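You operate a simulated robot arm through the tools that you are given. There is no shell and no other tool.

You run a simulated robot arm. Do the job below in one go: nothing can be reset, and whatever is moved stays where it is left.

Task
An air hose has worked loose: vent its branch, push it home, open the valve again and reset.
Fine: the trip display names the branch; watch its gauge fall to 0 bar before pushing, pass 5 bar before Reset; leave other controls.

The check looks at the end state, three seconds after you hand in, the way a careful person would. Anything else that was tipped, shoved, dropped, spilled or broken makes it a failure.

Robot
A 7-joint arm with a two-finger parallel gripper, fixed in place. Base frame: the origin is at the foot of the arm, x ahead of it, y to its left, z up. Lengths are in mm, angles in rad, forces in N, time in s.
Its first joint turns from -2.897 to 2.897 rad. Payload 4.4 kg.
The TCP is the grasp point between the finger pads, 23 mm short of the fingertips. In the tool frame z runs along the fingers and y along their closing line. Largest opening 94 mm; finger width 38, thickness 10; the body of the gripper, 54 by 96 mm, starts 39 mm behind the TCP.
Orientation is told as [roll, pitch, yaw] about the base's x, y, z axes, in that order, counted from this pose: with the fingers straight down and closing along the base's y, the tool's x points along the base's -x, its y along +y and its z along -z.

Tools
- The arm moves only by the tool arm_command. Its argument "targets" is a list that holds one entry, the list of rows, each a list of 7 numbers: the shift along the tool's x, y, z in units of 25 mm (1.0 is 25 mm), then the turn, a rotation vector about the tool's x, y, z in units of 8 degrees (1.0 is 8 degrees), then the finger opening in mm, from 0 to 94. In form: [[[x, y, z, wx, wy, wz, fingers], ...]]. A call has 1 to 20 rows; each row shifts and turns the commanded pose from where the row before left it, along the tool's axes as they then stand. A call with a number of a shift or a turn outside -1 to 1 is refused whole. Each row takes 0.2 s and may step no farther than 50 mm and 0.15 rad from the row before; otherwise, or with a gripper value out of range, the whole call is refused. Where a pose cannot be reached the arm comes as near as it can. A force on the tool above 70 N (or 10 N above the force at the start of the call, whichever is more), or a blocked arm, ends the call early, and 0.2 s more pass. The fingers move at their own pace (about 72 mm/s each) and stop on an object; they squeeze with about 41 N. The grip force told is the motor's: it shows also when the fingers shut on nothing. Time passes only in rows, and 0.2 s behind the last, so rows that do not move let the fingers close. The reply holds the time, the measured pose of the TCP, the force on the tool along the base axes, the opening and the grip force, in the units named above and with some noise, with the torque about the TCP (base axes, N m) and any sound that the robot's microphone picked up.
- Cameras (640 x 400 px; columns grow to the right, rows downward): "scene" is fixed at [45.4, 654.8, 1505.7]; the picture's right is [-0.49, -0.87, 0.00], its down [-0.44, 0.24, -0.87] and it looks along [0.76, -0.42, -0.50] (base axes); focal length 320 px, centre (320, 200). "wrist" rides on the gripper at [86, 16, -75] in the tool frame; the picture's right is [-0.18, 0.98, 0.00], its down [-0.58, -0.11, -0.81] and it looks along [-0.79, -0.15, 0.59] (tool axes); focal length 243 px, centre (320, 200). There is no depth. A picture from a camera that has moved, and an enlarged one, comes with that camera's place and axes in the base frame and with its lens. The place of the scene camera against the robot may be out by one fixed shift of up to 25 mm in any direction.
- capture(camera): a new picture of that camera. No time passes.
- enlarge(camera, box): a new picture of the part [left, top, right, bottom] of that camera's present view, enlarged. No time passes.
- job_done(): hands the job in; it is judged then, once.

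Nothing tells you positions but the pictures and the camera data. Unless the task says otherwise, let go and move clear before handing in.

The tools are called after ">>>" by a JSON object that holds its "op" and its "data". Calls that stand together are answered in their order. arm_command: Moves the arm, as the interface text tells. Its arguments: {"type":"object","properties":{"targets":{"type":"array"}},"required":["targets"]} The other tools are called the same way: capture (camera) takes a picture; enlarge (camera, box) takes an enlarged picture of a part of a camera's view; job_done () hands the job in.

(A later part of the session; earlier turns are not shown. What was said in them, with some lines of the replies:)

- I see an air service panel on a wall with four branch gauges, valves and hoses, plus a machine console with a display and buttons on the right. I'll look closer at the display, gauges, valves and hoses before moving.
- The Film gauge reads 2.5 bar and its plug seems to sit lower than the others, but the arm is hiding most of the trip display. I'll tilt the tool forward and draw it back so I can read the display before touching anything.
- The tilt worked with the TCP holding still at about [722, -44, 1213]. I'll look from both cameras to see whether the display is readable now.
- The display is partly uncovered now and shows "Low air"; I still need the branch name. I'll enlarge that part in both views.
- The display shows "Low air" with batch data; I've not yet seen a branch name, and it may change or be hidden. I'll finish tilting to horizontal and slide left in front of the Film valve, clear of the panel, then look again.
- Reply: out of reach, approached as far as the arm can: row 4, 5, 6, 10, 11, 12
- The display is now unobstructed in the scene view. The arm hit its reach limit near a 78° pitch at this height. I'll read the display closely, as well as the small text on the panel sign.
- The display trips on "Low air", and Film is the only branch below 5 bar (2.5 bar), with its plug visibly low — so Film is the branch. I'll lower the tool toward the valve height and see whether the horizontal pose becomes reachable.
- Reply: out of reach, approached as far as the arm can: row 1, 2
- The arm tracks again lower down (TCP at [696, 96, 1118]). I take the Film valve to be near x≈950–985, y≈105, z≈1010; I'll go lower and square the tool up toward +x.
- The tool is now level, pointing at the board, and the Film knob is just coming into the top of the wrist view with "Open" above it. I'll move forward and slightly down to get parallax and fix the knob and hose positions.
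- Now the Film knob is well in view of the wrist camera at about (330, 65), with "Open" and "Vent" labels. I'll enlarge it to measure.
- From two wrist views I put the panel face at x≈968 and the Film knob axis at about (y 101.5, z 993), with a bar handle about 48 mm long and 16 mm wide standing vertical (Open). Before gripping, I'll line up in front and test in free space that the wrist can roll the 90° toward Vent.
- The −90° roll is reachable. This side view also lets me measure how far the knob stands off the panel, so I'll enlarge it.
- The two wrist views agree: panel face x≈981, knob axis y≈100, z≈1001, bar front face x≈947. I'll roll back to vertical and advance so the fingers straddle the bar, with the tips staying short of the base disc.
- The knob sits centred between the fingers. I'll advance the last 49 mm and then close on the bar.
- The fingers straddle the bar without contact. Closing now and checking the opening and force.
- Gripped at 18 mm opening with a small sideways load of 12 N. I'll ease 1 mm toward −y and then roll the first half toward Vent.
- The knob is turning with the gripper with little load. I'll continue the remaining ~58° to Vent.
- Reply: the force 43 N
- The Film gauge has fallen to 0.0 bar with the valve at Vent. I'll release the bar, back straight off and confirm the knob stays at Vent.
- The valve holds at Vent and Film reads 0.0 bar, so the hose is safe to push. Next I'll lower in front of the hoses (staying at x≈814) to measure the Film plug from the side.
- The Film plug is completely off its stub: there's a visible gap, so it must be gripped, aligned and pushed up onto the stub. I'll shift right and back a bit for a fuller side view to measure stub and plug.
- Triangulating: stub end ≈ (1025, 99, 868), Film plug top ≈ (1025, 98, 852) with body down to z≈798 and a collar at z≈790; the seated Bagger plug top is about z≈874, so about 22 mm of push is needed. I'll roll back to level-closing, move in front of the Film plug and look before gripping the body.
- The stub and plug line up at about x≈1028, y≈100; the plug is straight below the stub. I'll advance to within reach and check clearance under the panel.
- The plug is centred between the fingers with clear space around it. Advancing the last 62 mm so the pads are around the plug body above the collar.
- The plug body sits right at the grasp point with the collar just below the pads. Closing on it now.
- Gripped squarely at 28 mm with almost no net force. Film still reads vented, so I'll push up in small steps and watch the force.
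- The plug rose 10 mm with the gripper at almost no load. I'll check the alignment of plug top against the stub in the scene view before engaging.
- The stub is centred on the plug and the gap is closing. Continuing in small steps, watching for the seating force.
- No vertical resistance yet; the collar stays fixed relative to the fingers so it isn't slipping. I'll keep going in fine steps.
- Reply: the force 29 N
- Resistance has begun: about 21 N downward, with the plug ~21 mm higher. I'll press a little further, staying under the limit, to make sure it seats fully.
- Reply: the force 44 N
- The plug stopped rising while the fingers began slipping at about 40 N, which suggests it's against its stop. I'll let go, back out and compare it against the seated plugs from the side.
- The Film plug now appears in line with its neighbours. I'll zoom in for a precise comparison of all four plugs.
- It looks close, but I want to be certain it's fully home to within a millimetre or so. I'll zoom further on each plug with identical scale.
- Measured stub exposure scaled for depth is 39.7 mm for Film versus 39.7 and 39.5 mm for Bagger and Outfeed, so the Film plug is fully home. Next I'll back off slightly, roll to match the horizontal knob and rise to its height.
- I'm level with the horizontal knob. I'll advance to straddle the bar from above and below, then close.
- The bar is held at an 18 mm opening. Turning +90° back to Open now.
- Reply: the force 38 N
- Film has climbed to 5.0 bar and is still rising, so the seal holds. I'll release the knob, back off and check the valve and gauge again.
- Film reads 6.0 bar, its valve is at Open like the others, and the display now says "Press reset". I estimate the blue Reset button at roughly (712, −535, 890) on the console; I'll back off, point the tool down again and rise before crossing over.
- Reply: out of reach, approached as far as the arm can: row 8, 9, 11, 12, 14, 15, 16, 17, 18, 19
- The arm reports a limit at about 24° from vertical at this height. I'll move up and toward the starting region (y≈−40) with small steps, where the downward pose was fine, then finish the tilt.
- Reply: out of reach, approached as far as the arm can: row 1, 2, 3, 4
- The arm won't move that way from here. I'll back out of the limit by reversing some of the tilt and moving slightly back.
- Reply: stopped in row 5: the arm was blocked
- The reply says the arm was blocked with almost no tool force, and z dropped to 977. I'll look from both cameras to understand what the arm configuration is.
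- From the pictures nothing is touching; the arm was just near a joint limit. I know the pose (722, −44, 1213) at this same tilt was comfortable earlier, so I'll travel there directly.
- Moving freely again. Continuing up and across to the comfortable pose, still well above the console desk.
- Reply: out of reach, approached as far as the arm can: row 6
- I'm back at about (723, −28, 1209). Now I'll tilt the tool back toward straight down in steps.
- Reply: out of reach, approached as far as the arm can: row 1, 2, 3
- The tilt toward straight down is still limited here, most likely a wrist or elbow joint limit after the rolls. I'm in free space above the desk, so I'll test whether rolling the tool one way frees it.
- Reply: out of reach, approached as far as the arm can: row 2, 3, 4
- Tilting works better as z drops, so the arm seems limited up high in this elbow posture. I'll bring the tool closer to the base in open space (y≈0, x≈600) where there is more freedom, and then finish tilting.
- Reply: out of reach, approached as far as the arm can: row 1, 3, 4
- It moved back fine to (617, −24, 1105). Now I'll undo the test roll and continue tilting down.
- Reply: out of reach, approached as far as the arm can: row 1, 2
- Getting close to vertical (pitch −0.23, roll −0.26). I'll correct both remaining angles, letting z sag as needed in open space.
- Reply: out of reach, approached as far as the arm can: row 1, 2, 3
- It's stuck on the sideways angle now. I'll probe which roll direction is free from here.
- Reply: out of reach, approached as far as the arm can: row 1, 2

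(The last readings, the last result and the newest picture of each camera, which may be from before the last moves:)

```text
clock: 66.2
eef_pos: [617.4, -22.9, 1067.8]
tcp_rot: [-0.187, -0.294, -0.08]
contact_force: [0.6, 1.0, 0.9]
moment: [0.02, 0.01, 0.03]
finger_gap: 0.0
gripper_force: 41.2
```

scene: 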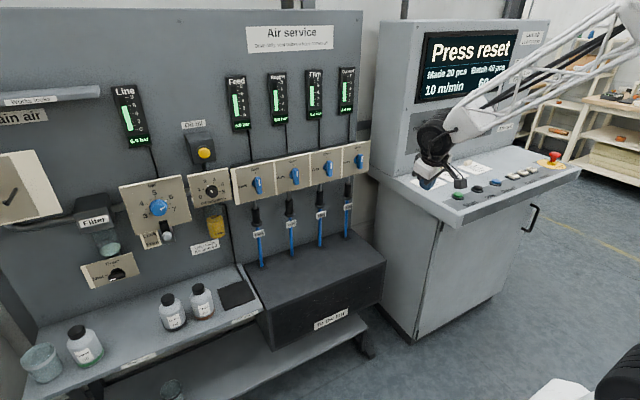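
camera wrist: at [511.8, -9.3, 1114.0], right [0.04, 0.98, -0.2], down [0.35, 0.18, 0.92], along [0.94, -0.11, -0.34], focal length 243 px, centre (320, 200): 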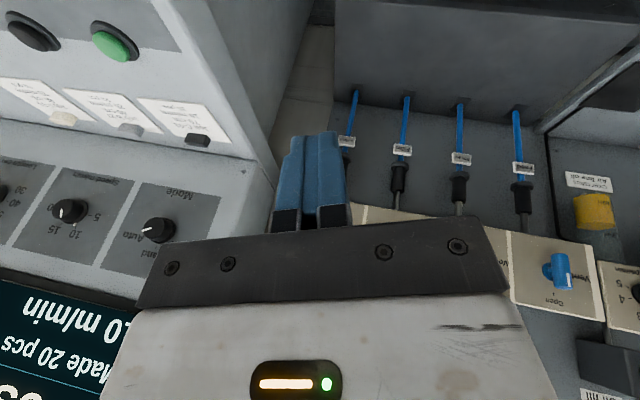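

Rolling the positive way is free — which also matches the direction I'd want over at the console. I'll roll a bit further that way, then finish the tilt.

>>> {"op": "arm_command", "data": {"targets": [[[0, 0, 0, 0, 0, 1, 0], [0, 0, 0, 0, 0, 1, 0], [0, 0, 0, 0, 0, 1, 0], [0, 0, 0, 0, 0.8, 0, 0], [0, 0, 0, 0, 0.8, 0, 0], [0, 0, 0, 0, 0, 0, 0]]]}}

```text
clock: 67.6
eef_pos: [617.7, -21.8, 1067.6]
tcp_rot: [-0.046, -0.289, -0.521]
contact_force: [-0.1, 0.6, -0.9]
moment: [-0.01, 0.0, -0.02]
finger_gap: 0.1
gripper_force: 41.5
out of reach, approached as far as the arm can: row 4, 5
```

The behaviour fits a flipped wrist: the last-but-one joint is at its limit and joint 7 near its lower stop, so straight-down can't be reached this way. In open space I'll unwind it by swinging the tool out to the right and around, starting with a little tilt up and roll back.

>>> {"op": "arm_command", "data": {"targets": [[[0, 0, 0, 0, 0, -1, 0], [0, 0, 0, 0, 0, -1, 0], [0, 0, 0, 0, 0, -1, 0], [-0.85, 0, 0, 0, -0.75, 0, 0], [-0.85, 0, 0, 0, -0.75, 0, 0], [0, 0, 0, 0, 0, 0, 0]]]}}

>>> {"op": "capture", "data": {"camera": "scene"}}

```text
clock: 69.0
eef_pos: [655.8, -26.1, 1080.6]
tcp_rot: [-0.175, -0.451, -0.048]
contact_force: [-0.5, 0.0, 0.2]
moment: [-0.02, 0.0, 0.01]
finger_gap: 0.0
gripper_force: 40.9
```

```text
taken
```

scene: 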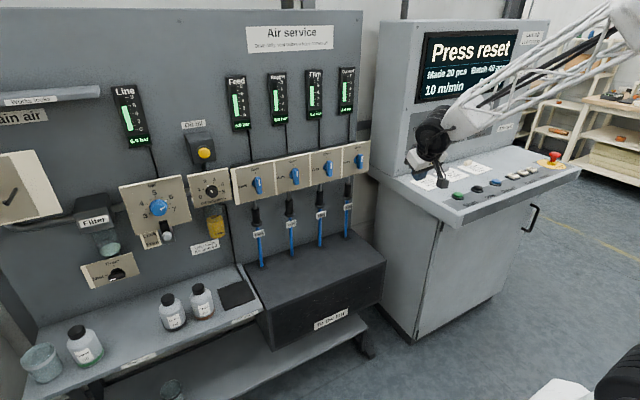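

The tool is already leaning right of the forearm line, so continuing to the right and up is consistent with unwinding. I'll take the first part of that arc in small steps.

>>> {"op": "arm_command", "data": {"targets": [[[-0.59, -0.59, 0, 0.5, -0.5, 0, 0], [-0.59, -0.59, 0, 0.5, -0.5, 0, 0], [-0.59, -0.59, 0, 0.5, -0.5, 0, 0], [-0.68, -0.1, 0, 0.08, -0.58, 0, 0], [-0.68, -0.1, 0, 0.08, -0.58, 0, 0], [-0.68, -0.1, 0, 0.08, -0.58, 0, 0], [0, 0, 0, 0, 0, 0, 0]]]}}

>>> {"op": "capture", "data": {"camera": "scene"}}

```text
clock: 70.6
eef_pos: [726.3, -73.3, 1147.8]
tcp_rot: [-0.566, -0.867, 0.181]
contact_force: [1.0, 0.3, -0.6]
moment: [0.02, -0.04, 0.0]
finger_gap: 0.1
gripper_force: 40.9
```

```text
taken
```

scene: 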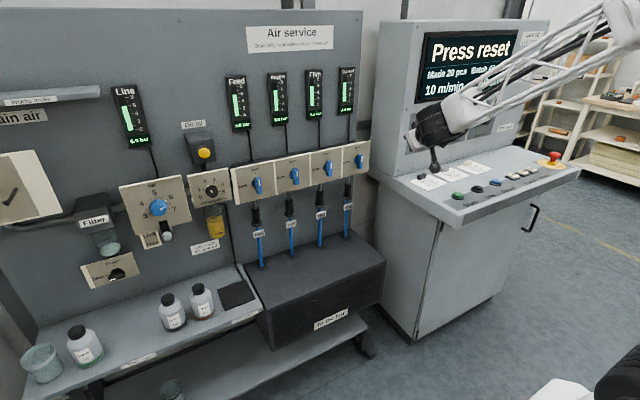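

All reached, and the wrist is visibly rotating around the forearm. Continuing the arc upward and back toward centre.

>>> {"op": "arm_command", "data": {"targets": [[[-0.68, 0.24, 0, -0.2, -0.58, 0, 0], [-0.68, 0.24, 0, -0.2, -0.58, 0, 0], [-0.68, 0.24, 0, -0.2, -0.58, 0, 0], [-0.49, 0.49, 0, -0.42, -0.42, 0, 0], [-0.49, 0.49, 0, -0.42, -0.42, 0, 0], [-0.49, 0.49, 0, -0.42, -0.42, 0, 0], [0, 0, 0, 0, 0, 0, 0]]]}}

>>> {"op": "capture", "data": {"camera": "scene"}}

```text
clock: 72.2
eef_pos: [778.5, -6.2, 1204.3]
tcp_rot: [-0.76, -1.195, 0.706]
contact_force: [-0.4, 1.0, -0.1]
moment: [0.02, 0.0, 0.04]
finger_gap: 0.0
gripper_force: 41.0
```

```text
taken
```

scene: 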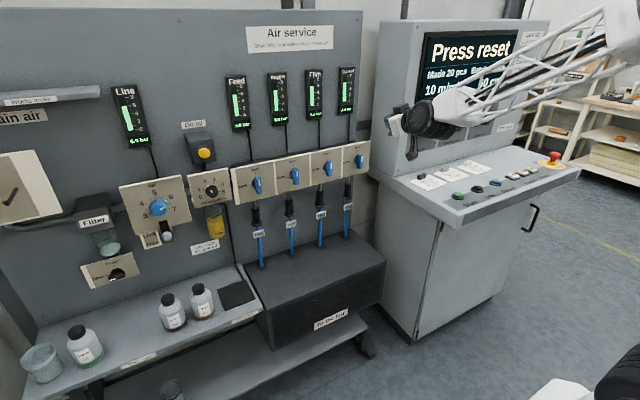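

The tool is now bent upward relative to the forearm, on the other side of alignment. I'll zoom in on the forearm line so I can pass straight through alignment on the way down.

>>> {"op": "enlarge", "data": {"camera": "scene", "box": [370, 0, 640, 170]}}

>>> {"op": "capture", "data": {"camera": "wrist"}}

```text
2.35 times, centred on (505, 85) of scene
camera zoom: at [45.4, 654.8, 1505.7], right [-0.49, -0.87, 0.0], down [-0.44, 0.24, -0.87], along [0.76, -0.42, -0.5], focal length 752 px, centre (-115, 471)
```

zoom: 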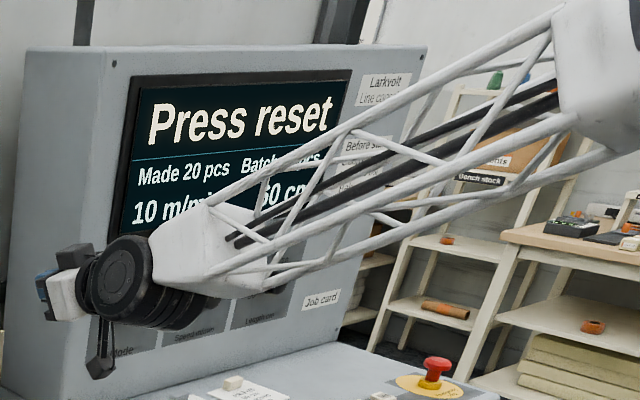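

```text
taken
camera wrist: at [682.6, -5.6, 1140.3], right [0.07, 0.99, -0.08], down [-0.61, 0.1, 0.78], along [0.79, -0.01, 0.62], focal length 243 px, centre (320, 200)
```

wrist: 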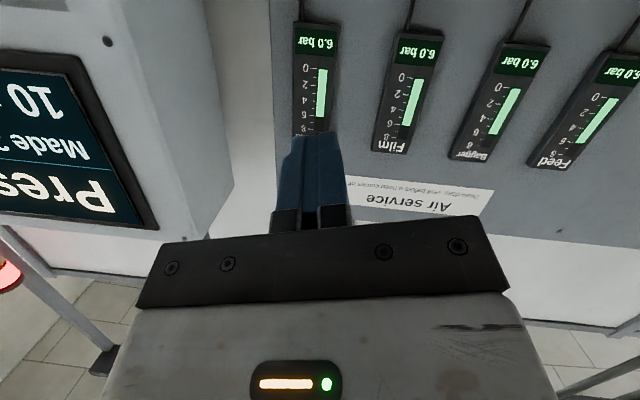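

The forearm points roughly 57° up from vertical-down in the plane y≈0. I'll centre the tool on that plane and then sweep it straight down through alignment in full-size steps.

>>> {"op": "arm_command", "data": {"targets": [[[-0.18, 0.7, 0, -0.6, -0.15, 0, 0], [0.95, 0.22, 0, -0.238, 0.968, -0.087, 0], [0.95, 0.22, 0, -0.238, 0.968, -0.087, 0], [0.95, 0.22, 0, -0.238, 0.968, -0.087, 0], [0.95, 0.22, 0, -0.238, 0.968, -0.087, 0], [0.95, 0.22, 0, -0.238, 0.968, -0.087, 0], [0, 0, 0, 0, 0, 0, 0]]]}}

>>> {"op": "capture", "data": {"camera": "scene"}}

```text
clock: 73.8
eef_pos: [754.0, 13.2, 1143.3]
tcp_rot: [-0.321, -0.867, 0.43]
contact_force: [0.6, 0.3, 0.3]
moment: [-0.03, 0.02, 0.01]
finger_gap: 0.0
gripper_force: 41.2
out of reach, approached as far as the arm can: row 4, 5, 6
```

```text
taken
```

scene: 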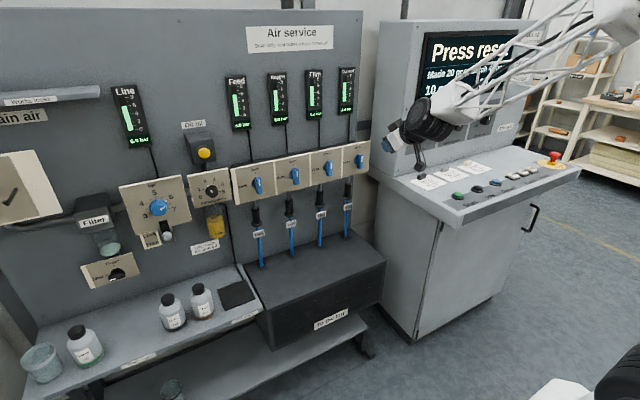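

It stopped right about at alignment (tool 52° from down). I'll probe small rotations to learn which directions are free.

>>> {"op": "arm_command", "data": {"targets": [[[0, 0, 0, 0, 0, 1, 0], [0, 0, 0, 0, 0, 1, 0], [0, 0, 0, 0, 0, 0, 0]]]}}

```text
clock: 74.6
eef_pos: [753.0, 13.2, 1143.4]
tcp_rot: [0.024, -0.907, -0.008]
contact_force: [-0.1, -0.2, 0.3]
moment: [-0.01, -0.04, -0.01]
finger_gap: 0.0
gripper_force: 41.8
```

Rolling positive is free and the tool is square again. Now trying the tilt down once more from here.

>>> {"op": "arm_command", "data": {"targets": [[[0.9, 0, 0, 0, 0.95, 0, 0], [0.9, 0, 0, 0, 0.95, 0, 0], [0, 0, 0, 0, 0, 0, 0]]]}}

```text
clock: 75.4
eef_pos: [722.9, 13.6, 1109.6]
tcp_rot: [0.017, -0.641, 0.001]
contact_force: [-1.0, -0.5, 0.8]
moment: [0.0, 0.0, 0.0]
finger_gap: 0.0
gripper_force: 41.3
```

That worked — moving freely. Continuing the tilt to straight down.

>>> {"op": "arm_command", "data": {"targets": [[[0.9, 0, 0, 0, 0.95, 0, 0], [0.9, 0, 0, 0, 0.95, 0, 0], [0.5, 0, 0, 0, 0.95, 0, 0], [0.3, 0, 0, 0, 0.95, 0, 0], [0, 0, 0, 0, 0.75, 0, 0], [0, 0, 0, 0, 0, 0, 0]]]}}

>>> {"op": "capture", "data": {"camera": "scene"}}

>>> {"op": "capture", "data": {"camera": "wrist"}}

```text
clock: 76.8
eef_pos: [667.2, 14.1, 1080.2]
tcp_rot: [0.013, -0.005, 0.01]
contact_force: [-0.6, -0.6, 0.0]
moment: [-0.03, 0.0, 0.02]
finger_gap: 0.0
gripper_force: 40.9
```

```text
taken
```

scene: 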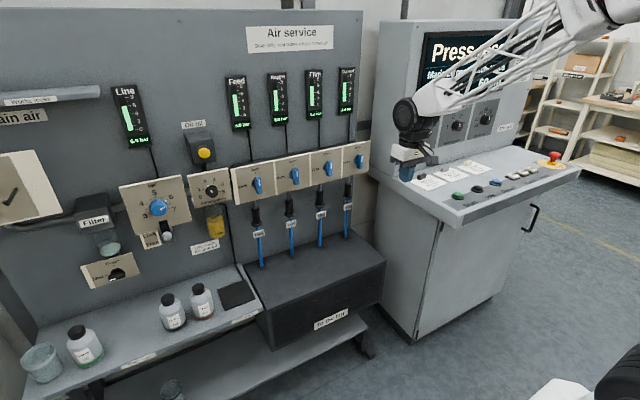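

```text
taken
camera wrist: at [578.6, 27.5, 1154.4], right [0.17, 0.98, 0.01], down [0.58, -0.11, 0.81], along [0.8, -0.13, -0.59], focal length 243 px, centre (320, 200)
```

wrist: 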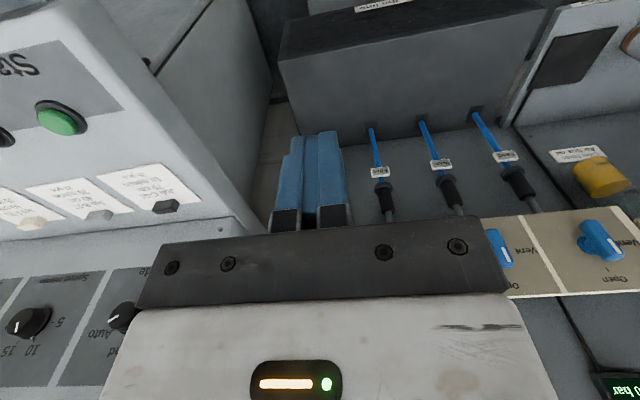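

The tool now points straight down at (667, 14, 1080). I'll cross over the console at this height, well above the desk, and look again part-way.

>>> {"op": "arm_command", "data": {"targets": [[[0, -1, 0, 0, 0, 0, 0], [0, -1, 0, 0, 0, 0, 0], [0, -1, 0, 0, 0, 0, 0], [0, -1, 0, 0, 0, 0, 0], [0, -1, 0, 0, 0, 0, 0], [0, -1, 0, 0, 0, 0, 0], [0, -1, 0, 0, 0, 0, 0], [0, -1, 0, 0, 0, 0, 0], [0, -1, 0, 0, 0, 0, 0], [0, -1, 0, 0, 0, 0, 0], [0, -1, 0, 0, 0, 0, 0], [0, -1, 0, 0, 0, 0, 0], [0, 0, 0, 0, 0, 0, 0]]]}}

>>> {"op": "capture", "data": {"camera": "wrist"}}

>>> {"op": "capture", "data": {"camera": "scene"}}

```text
clock: 79.6
eef_pos: [669.8, -286.3, 1076.2]
tcp_rot: [0.014, -0.006, 0.011]
contact_force: [0.4, -0.3, 0.3]
moment: [0.0, 0.02, 0.01]
finger_gap: 0.2
gripper_force: 40.7
```

```text
taken
camera wrist: at [581.7, -272.7, 1150.2], right [0.17, 0.98, 0.01], down [0.58, -0.11, 0.81], along [0.8, -0.13, -0.59], focal length 243 px, centre (320, 200)
```

wrist: 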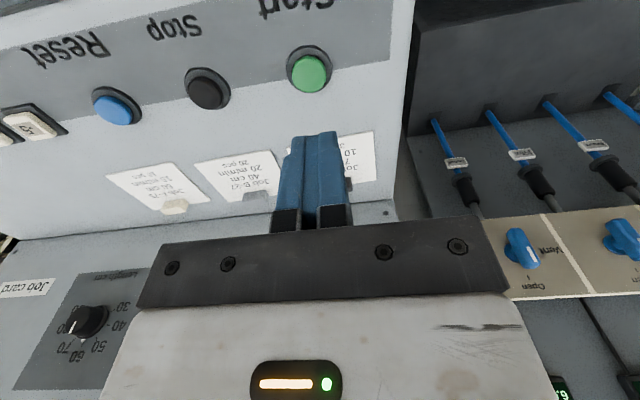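

```text
taken
```

scene: 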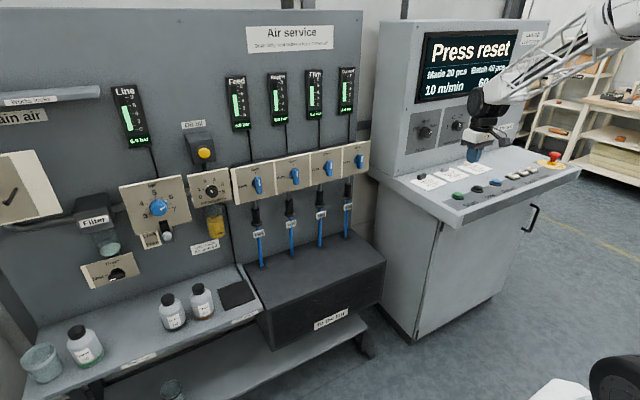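

Start, Stop and Reset are clearly labelled, Reset being the blue one at about (701, −521, 900). I'll move above it.

>>> {"op": "arm_command", "data": {"targets": [[[-0.125, -0.94, 0, 0, 0, 0, 0], [-0.125, -0.94, 0, 0, 0, 0, 0], [-0.125, -0.94, 0, 0, 0, 0, 0], [-0.125, -0.94, 0, 0, 0, 0, 0], [-0.125, -0.94, 0, 0, 0, 0, 0], [-0.125, -0.94, 0, 0, 0, 0, 0], [-0.125, -0.94, 0, 0, 0, 0, 0], [-0.125, -0.94, 0, 0, 0, 0, 0], [-0.125, -0.94, 0, 0, 0, 0, 0], [-0.125, -0.94, 0, 0, 0, 0, 0], [0, 0, 0, 0, 0, 0, 0]]]}}

>>> {"op": "capture", "data": {"camera": "wrist"}}

>>> {"op": "capture", "data": {"camera": "scene"}}

```text
clock: 82.0
eef_pos: [703.5, -521.1, 1074.7]
tcp_rot: [0.016, -0.007, 0.01]
contact_force: [-0.2, 0.1, 0.8]
moment: [-0.01, 0.01, -0.02]
finger_gap: 0.0
gripper_force: 41.2
```

```text
taken
camera wrist: at [615.7, -507.3, 1147.6], right [0.17, 0.98, 0.01], down [0.58, -0.11, 0.81], along [0.8, -0.13, -0.59], focal length 243 px, centre (320, 200)
```

wrist: 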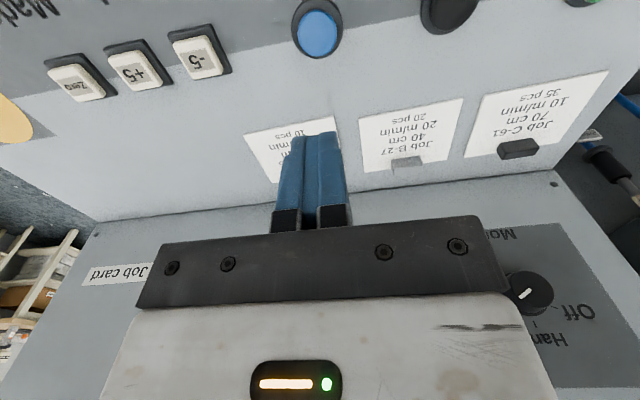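

```text
taken
```

scene: 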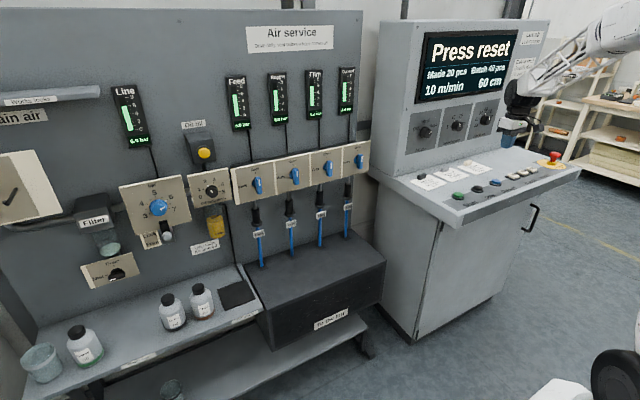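

Refined by two views, the Reset button top is at about (700, −520, 899). I'll centre over it and descend to just above with the fingers closed.

>>> {"op": "arm_command", "data": {"targets": [[[0.13, 0.02, 1, 0, 0, 0, 0], [0, 0, 1, 0, 0, 0, 0], [0, 0, 1, 0, 0, 0, 0], [0, 0, 1, 0, 0, 0, 0], [0, 0, 1, 0, 0, 0, 0], [0, 0, 0.5, 0, 0, 0, 0], [0, 0, 0, 0, 0, 0, 0]]]}}

>>> {"op": "capture", "data": {"camera": "wrist"}}

>>> {"op": "enlarge", "data": {"camera": "scene", "box": [440, 100, 580, 220]}}

```text
clock: 83.6
eef_pos: [700.3, -518.1, 936.1]
tcp_rot: [0.015, -0.007, 0.011]
contact_force: [0.7, -0.3, 1.9]
moment: [-0.04, -0.01, 0.04]
finger_gap: 0.0
gripper_force: 40.7
heard: click
```

```text
taken
camera wrist: at [612.8, -504.7, 1010.2], right [0.17, 0.98, 0.01], down [0.58, -0.11, 0.81], along [0.8, -0.13, -0.59], focal length 243 px, centre (320, 200)
```

wrist: 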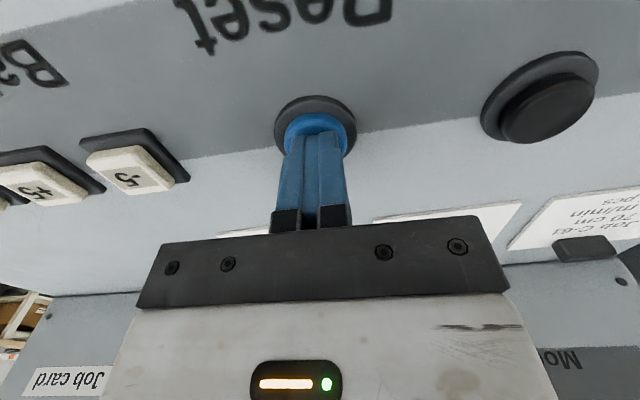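

```text
3.33 times, centred on (510, 160) of scene
camera zoom: at [45.4, 654.8, 1505.7], right [-0.49, -0.87, 0.0], down [-0.44, 0.24, -0.87], along [0.76, -0.42, -0.5], focal length 1066 px, centre (-313, 333)
```

zoom: 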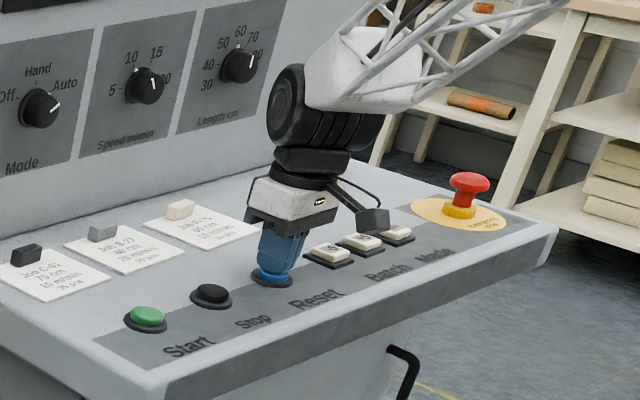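

I heard a click with a slight upward force, so the button seems to have been pressed already. Checking the display.

>>> {"op": "enlarge", "data": {"camera": "scene", "box": [400, 20, 560, 120]}}

>>> {"op": "enlarge", "data": {"camera": "wrist", "box": [240, 60, 400, 160]}}

>>> {"op": "enlarge", "data": {"camera": "scene", "box": [220, 60, 380, 160]}}

```text
4.00 times, centred on (480, 70) of scene
camera zoom: at [45.4, 654.8, 1505.7], right [-0.49, -0.87, 0.0], down [-0.44, 0.24, -0.87], along [0.76, -0.42, -0.5], focal length 1279 px, centre (-320, 720)
```

zoom: 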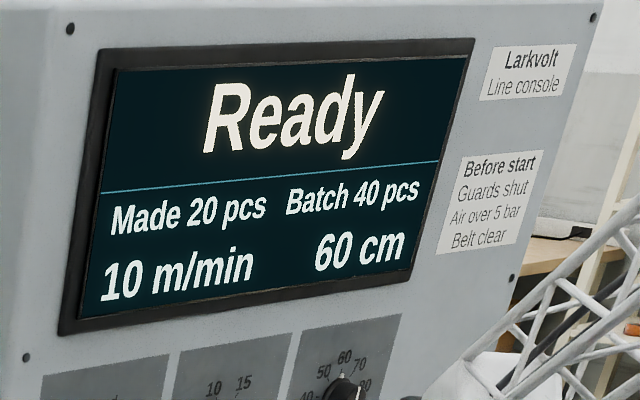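

```text
4.00 times, centred on (320, 110) of wrist
camera zoom: at [612.8, -504.7, 1010.2], right [0.17, 0.98, 0.01], down [0.58, -0.11, 0.81], along [0.8, -0.13, -0.59], focal length 970 px, centre (320, 560)
```

zoom: 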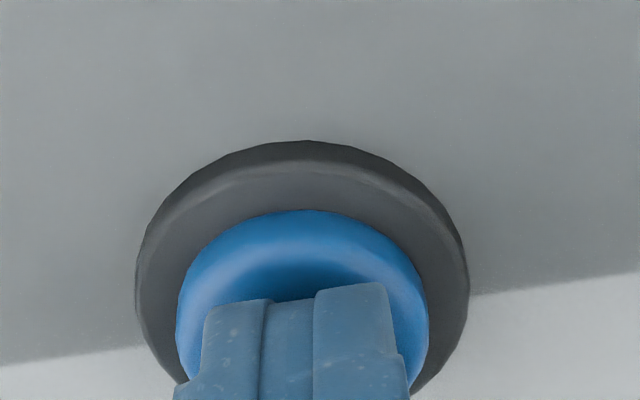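

```text
4.00 times, centred on (300, 110) of scene
camera zoom: at [45.4, 654.8, 1505.7], right [-0.49, -0.87, 0.0], down [-0.44, 0.24, -0.87], along [0.76, -0.42, -0.5], focal length 1279 px, centre (400, 560)
```

zoom: 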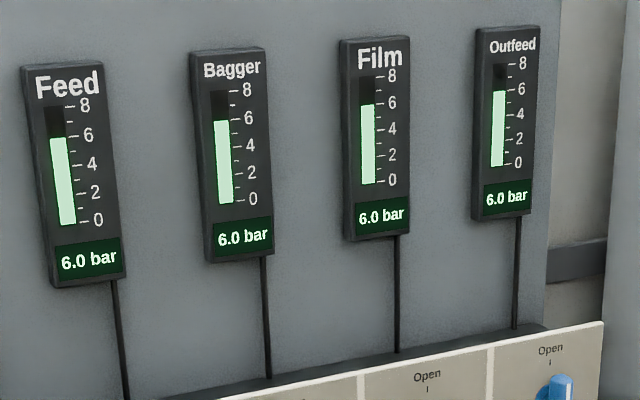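

The display reads "Ready" and Film holds at 6.0 bar, so the reset took. I'll lift straight up off the button and move clear.

>>> {"op": "arm_command", "data": {"targets": [[[0, 0, -1, 0, 0, 0, 0], [0, 0, -1, 0, 0, 0, 0], [0, 0, -1, 0, 0, 0, 0], [0, 0, -1, 0, 0, 0, 0], [0, 0, -1, 0, 0, 0, 0], [0, 0, -1, 0, 0, 0, 0], [0, 0, 0, 0, 0, 0, 0], [0, 0, 0, 0, 0, 0, 0]]]}}

>>> {"op": "capture", "data": {"camera": "scene"}}

>>> {"op": "enlarge", "data": {"camera": "scene", "box": [230, 60, 390, 260]}}

>>> {"op": "enlarge", "data": {"camera": "scene", "box": [400, 20, 590, 230]}}

>>> {"op": "enlarge", "data": {"camera": "scene", "box": [285, 135, 365, 215]}}

```text
clock: 85.4
eef_pos: [699.1, -520.4, 1085.7]
tcp_rot: [0.014, -0.007, 0.011]
contact_force: [0.5, 0.0, 0.1]
moment: [-0.02, -0.01, -0.01]
finger_gap: 0.1
gripper_force: 41.1
```

```text
taken
```

scene: 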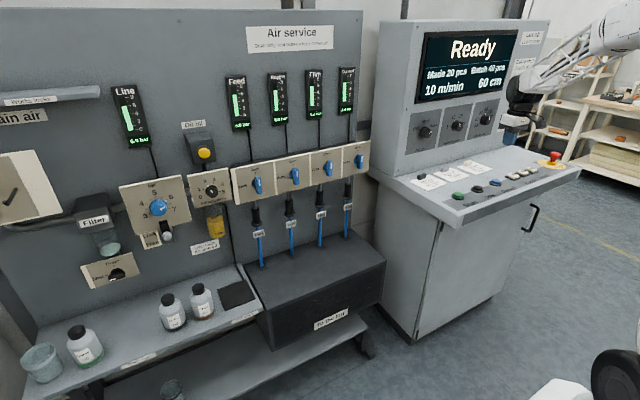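

```text
2.00 times, centred on (310, 160) of scene
camera zoom: at [45.4, 654.8, 1505.7], right [-0.49, -0.87, 0.0], down [-0.44, 0.24, -0.87], along [0.76, -0.42, -0.5], focal length 639 px, centre (340, 280)
```

zoom: 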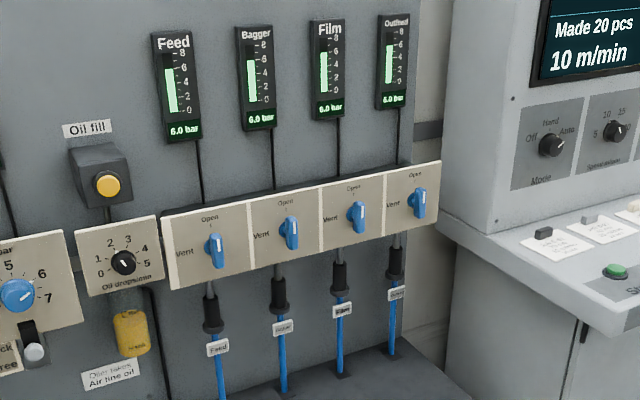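

```text
1.90 times, centred on (495, 125) of scene
camera zoom: at [45.4, 654.8, 1505.7], right [-0.49, -0.87, 0.0], down [-0.44, 0.24, -0.87], along [0.76, -0.42, -0.5], focal length 609 px, centre (-13, 343)
```

zoom: 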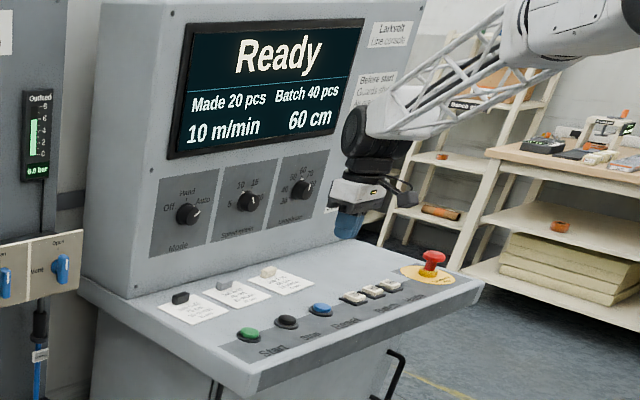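

```text
5.00 times, centred on (325, 175) of scene
camera zoom: at [45.4, 654.8, 1505.7], right [-0.49, -0.87, 0.0], down [-0.44, 0.24, -0.87], along [0.76, -0.42, -0.5], focal length 1598 px, centre (295, 325)
```

zoom: 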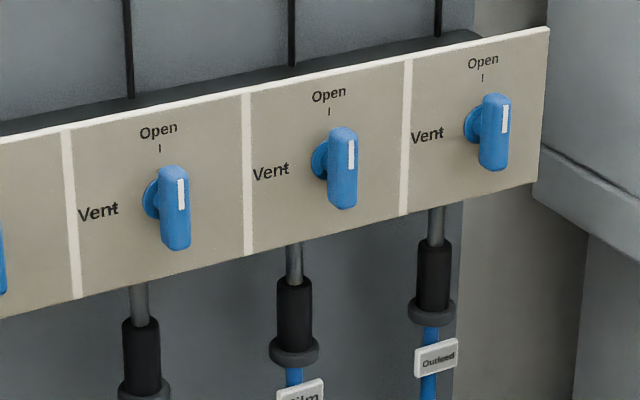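

Everything is as it should be. The display reads "Ready", Film holds 6.0 bar with its valve at Open, and its plug sits in line with the others. No other control has changed and the arm is clear, so I'm handing in.

>>> {"op": "job_done", "data": {}}

```text
The job is handed in.
```

The Film hose is back on its fitting and the line is reset. The console reads "Ready" and all four branch gauges show 6.0 bar.

- **Branch:** the trip display only said "Low air" and didn't name a branch. I took it to be Film because its gauge was the only one below 5 bar, at 2.5, and its plug had come right off the stub.
- **Vent and push:** I turned the Film valve to Vent and saw its gauge at 0.0 bar. I then lifted the plug about 21 mm until it stopped. Measured from the scene camera, it sits level with the seated Bagger and Outfeed plugs.
- **Reopen and reset:** with the valve back at Open, Film rose to 6.0 bar and the display changed to "Press reset". I pressed the blue Reset button and heard it click.

I touched no other controls. After releasing the valve, the arm hit joint limits and had to be worked free, with the controller reporting it blocked once. That happened in open space in front of the panel, and the later pictures show nothing moved. The arm ended clear, about 150 mm above the desk.
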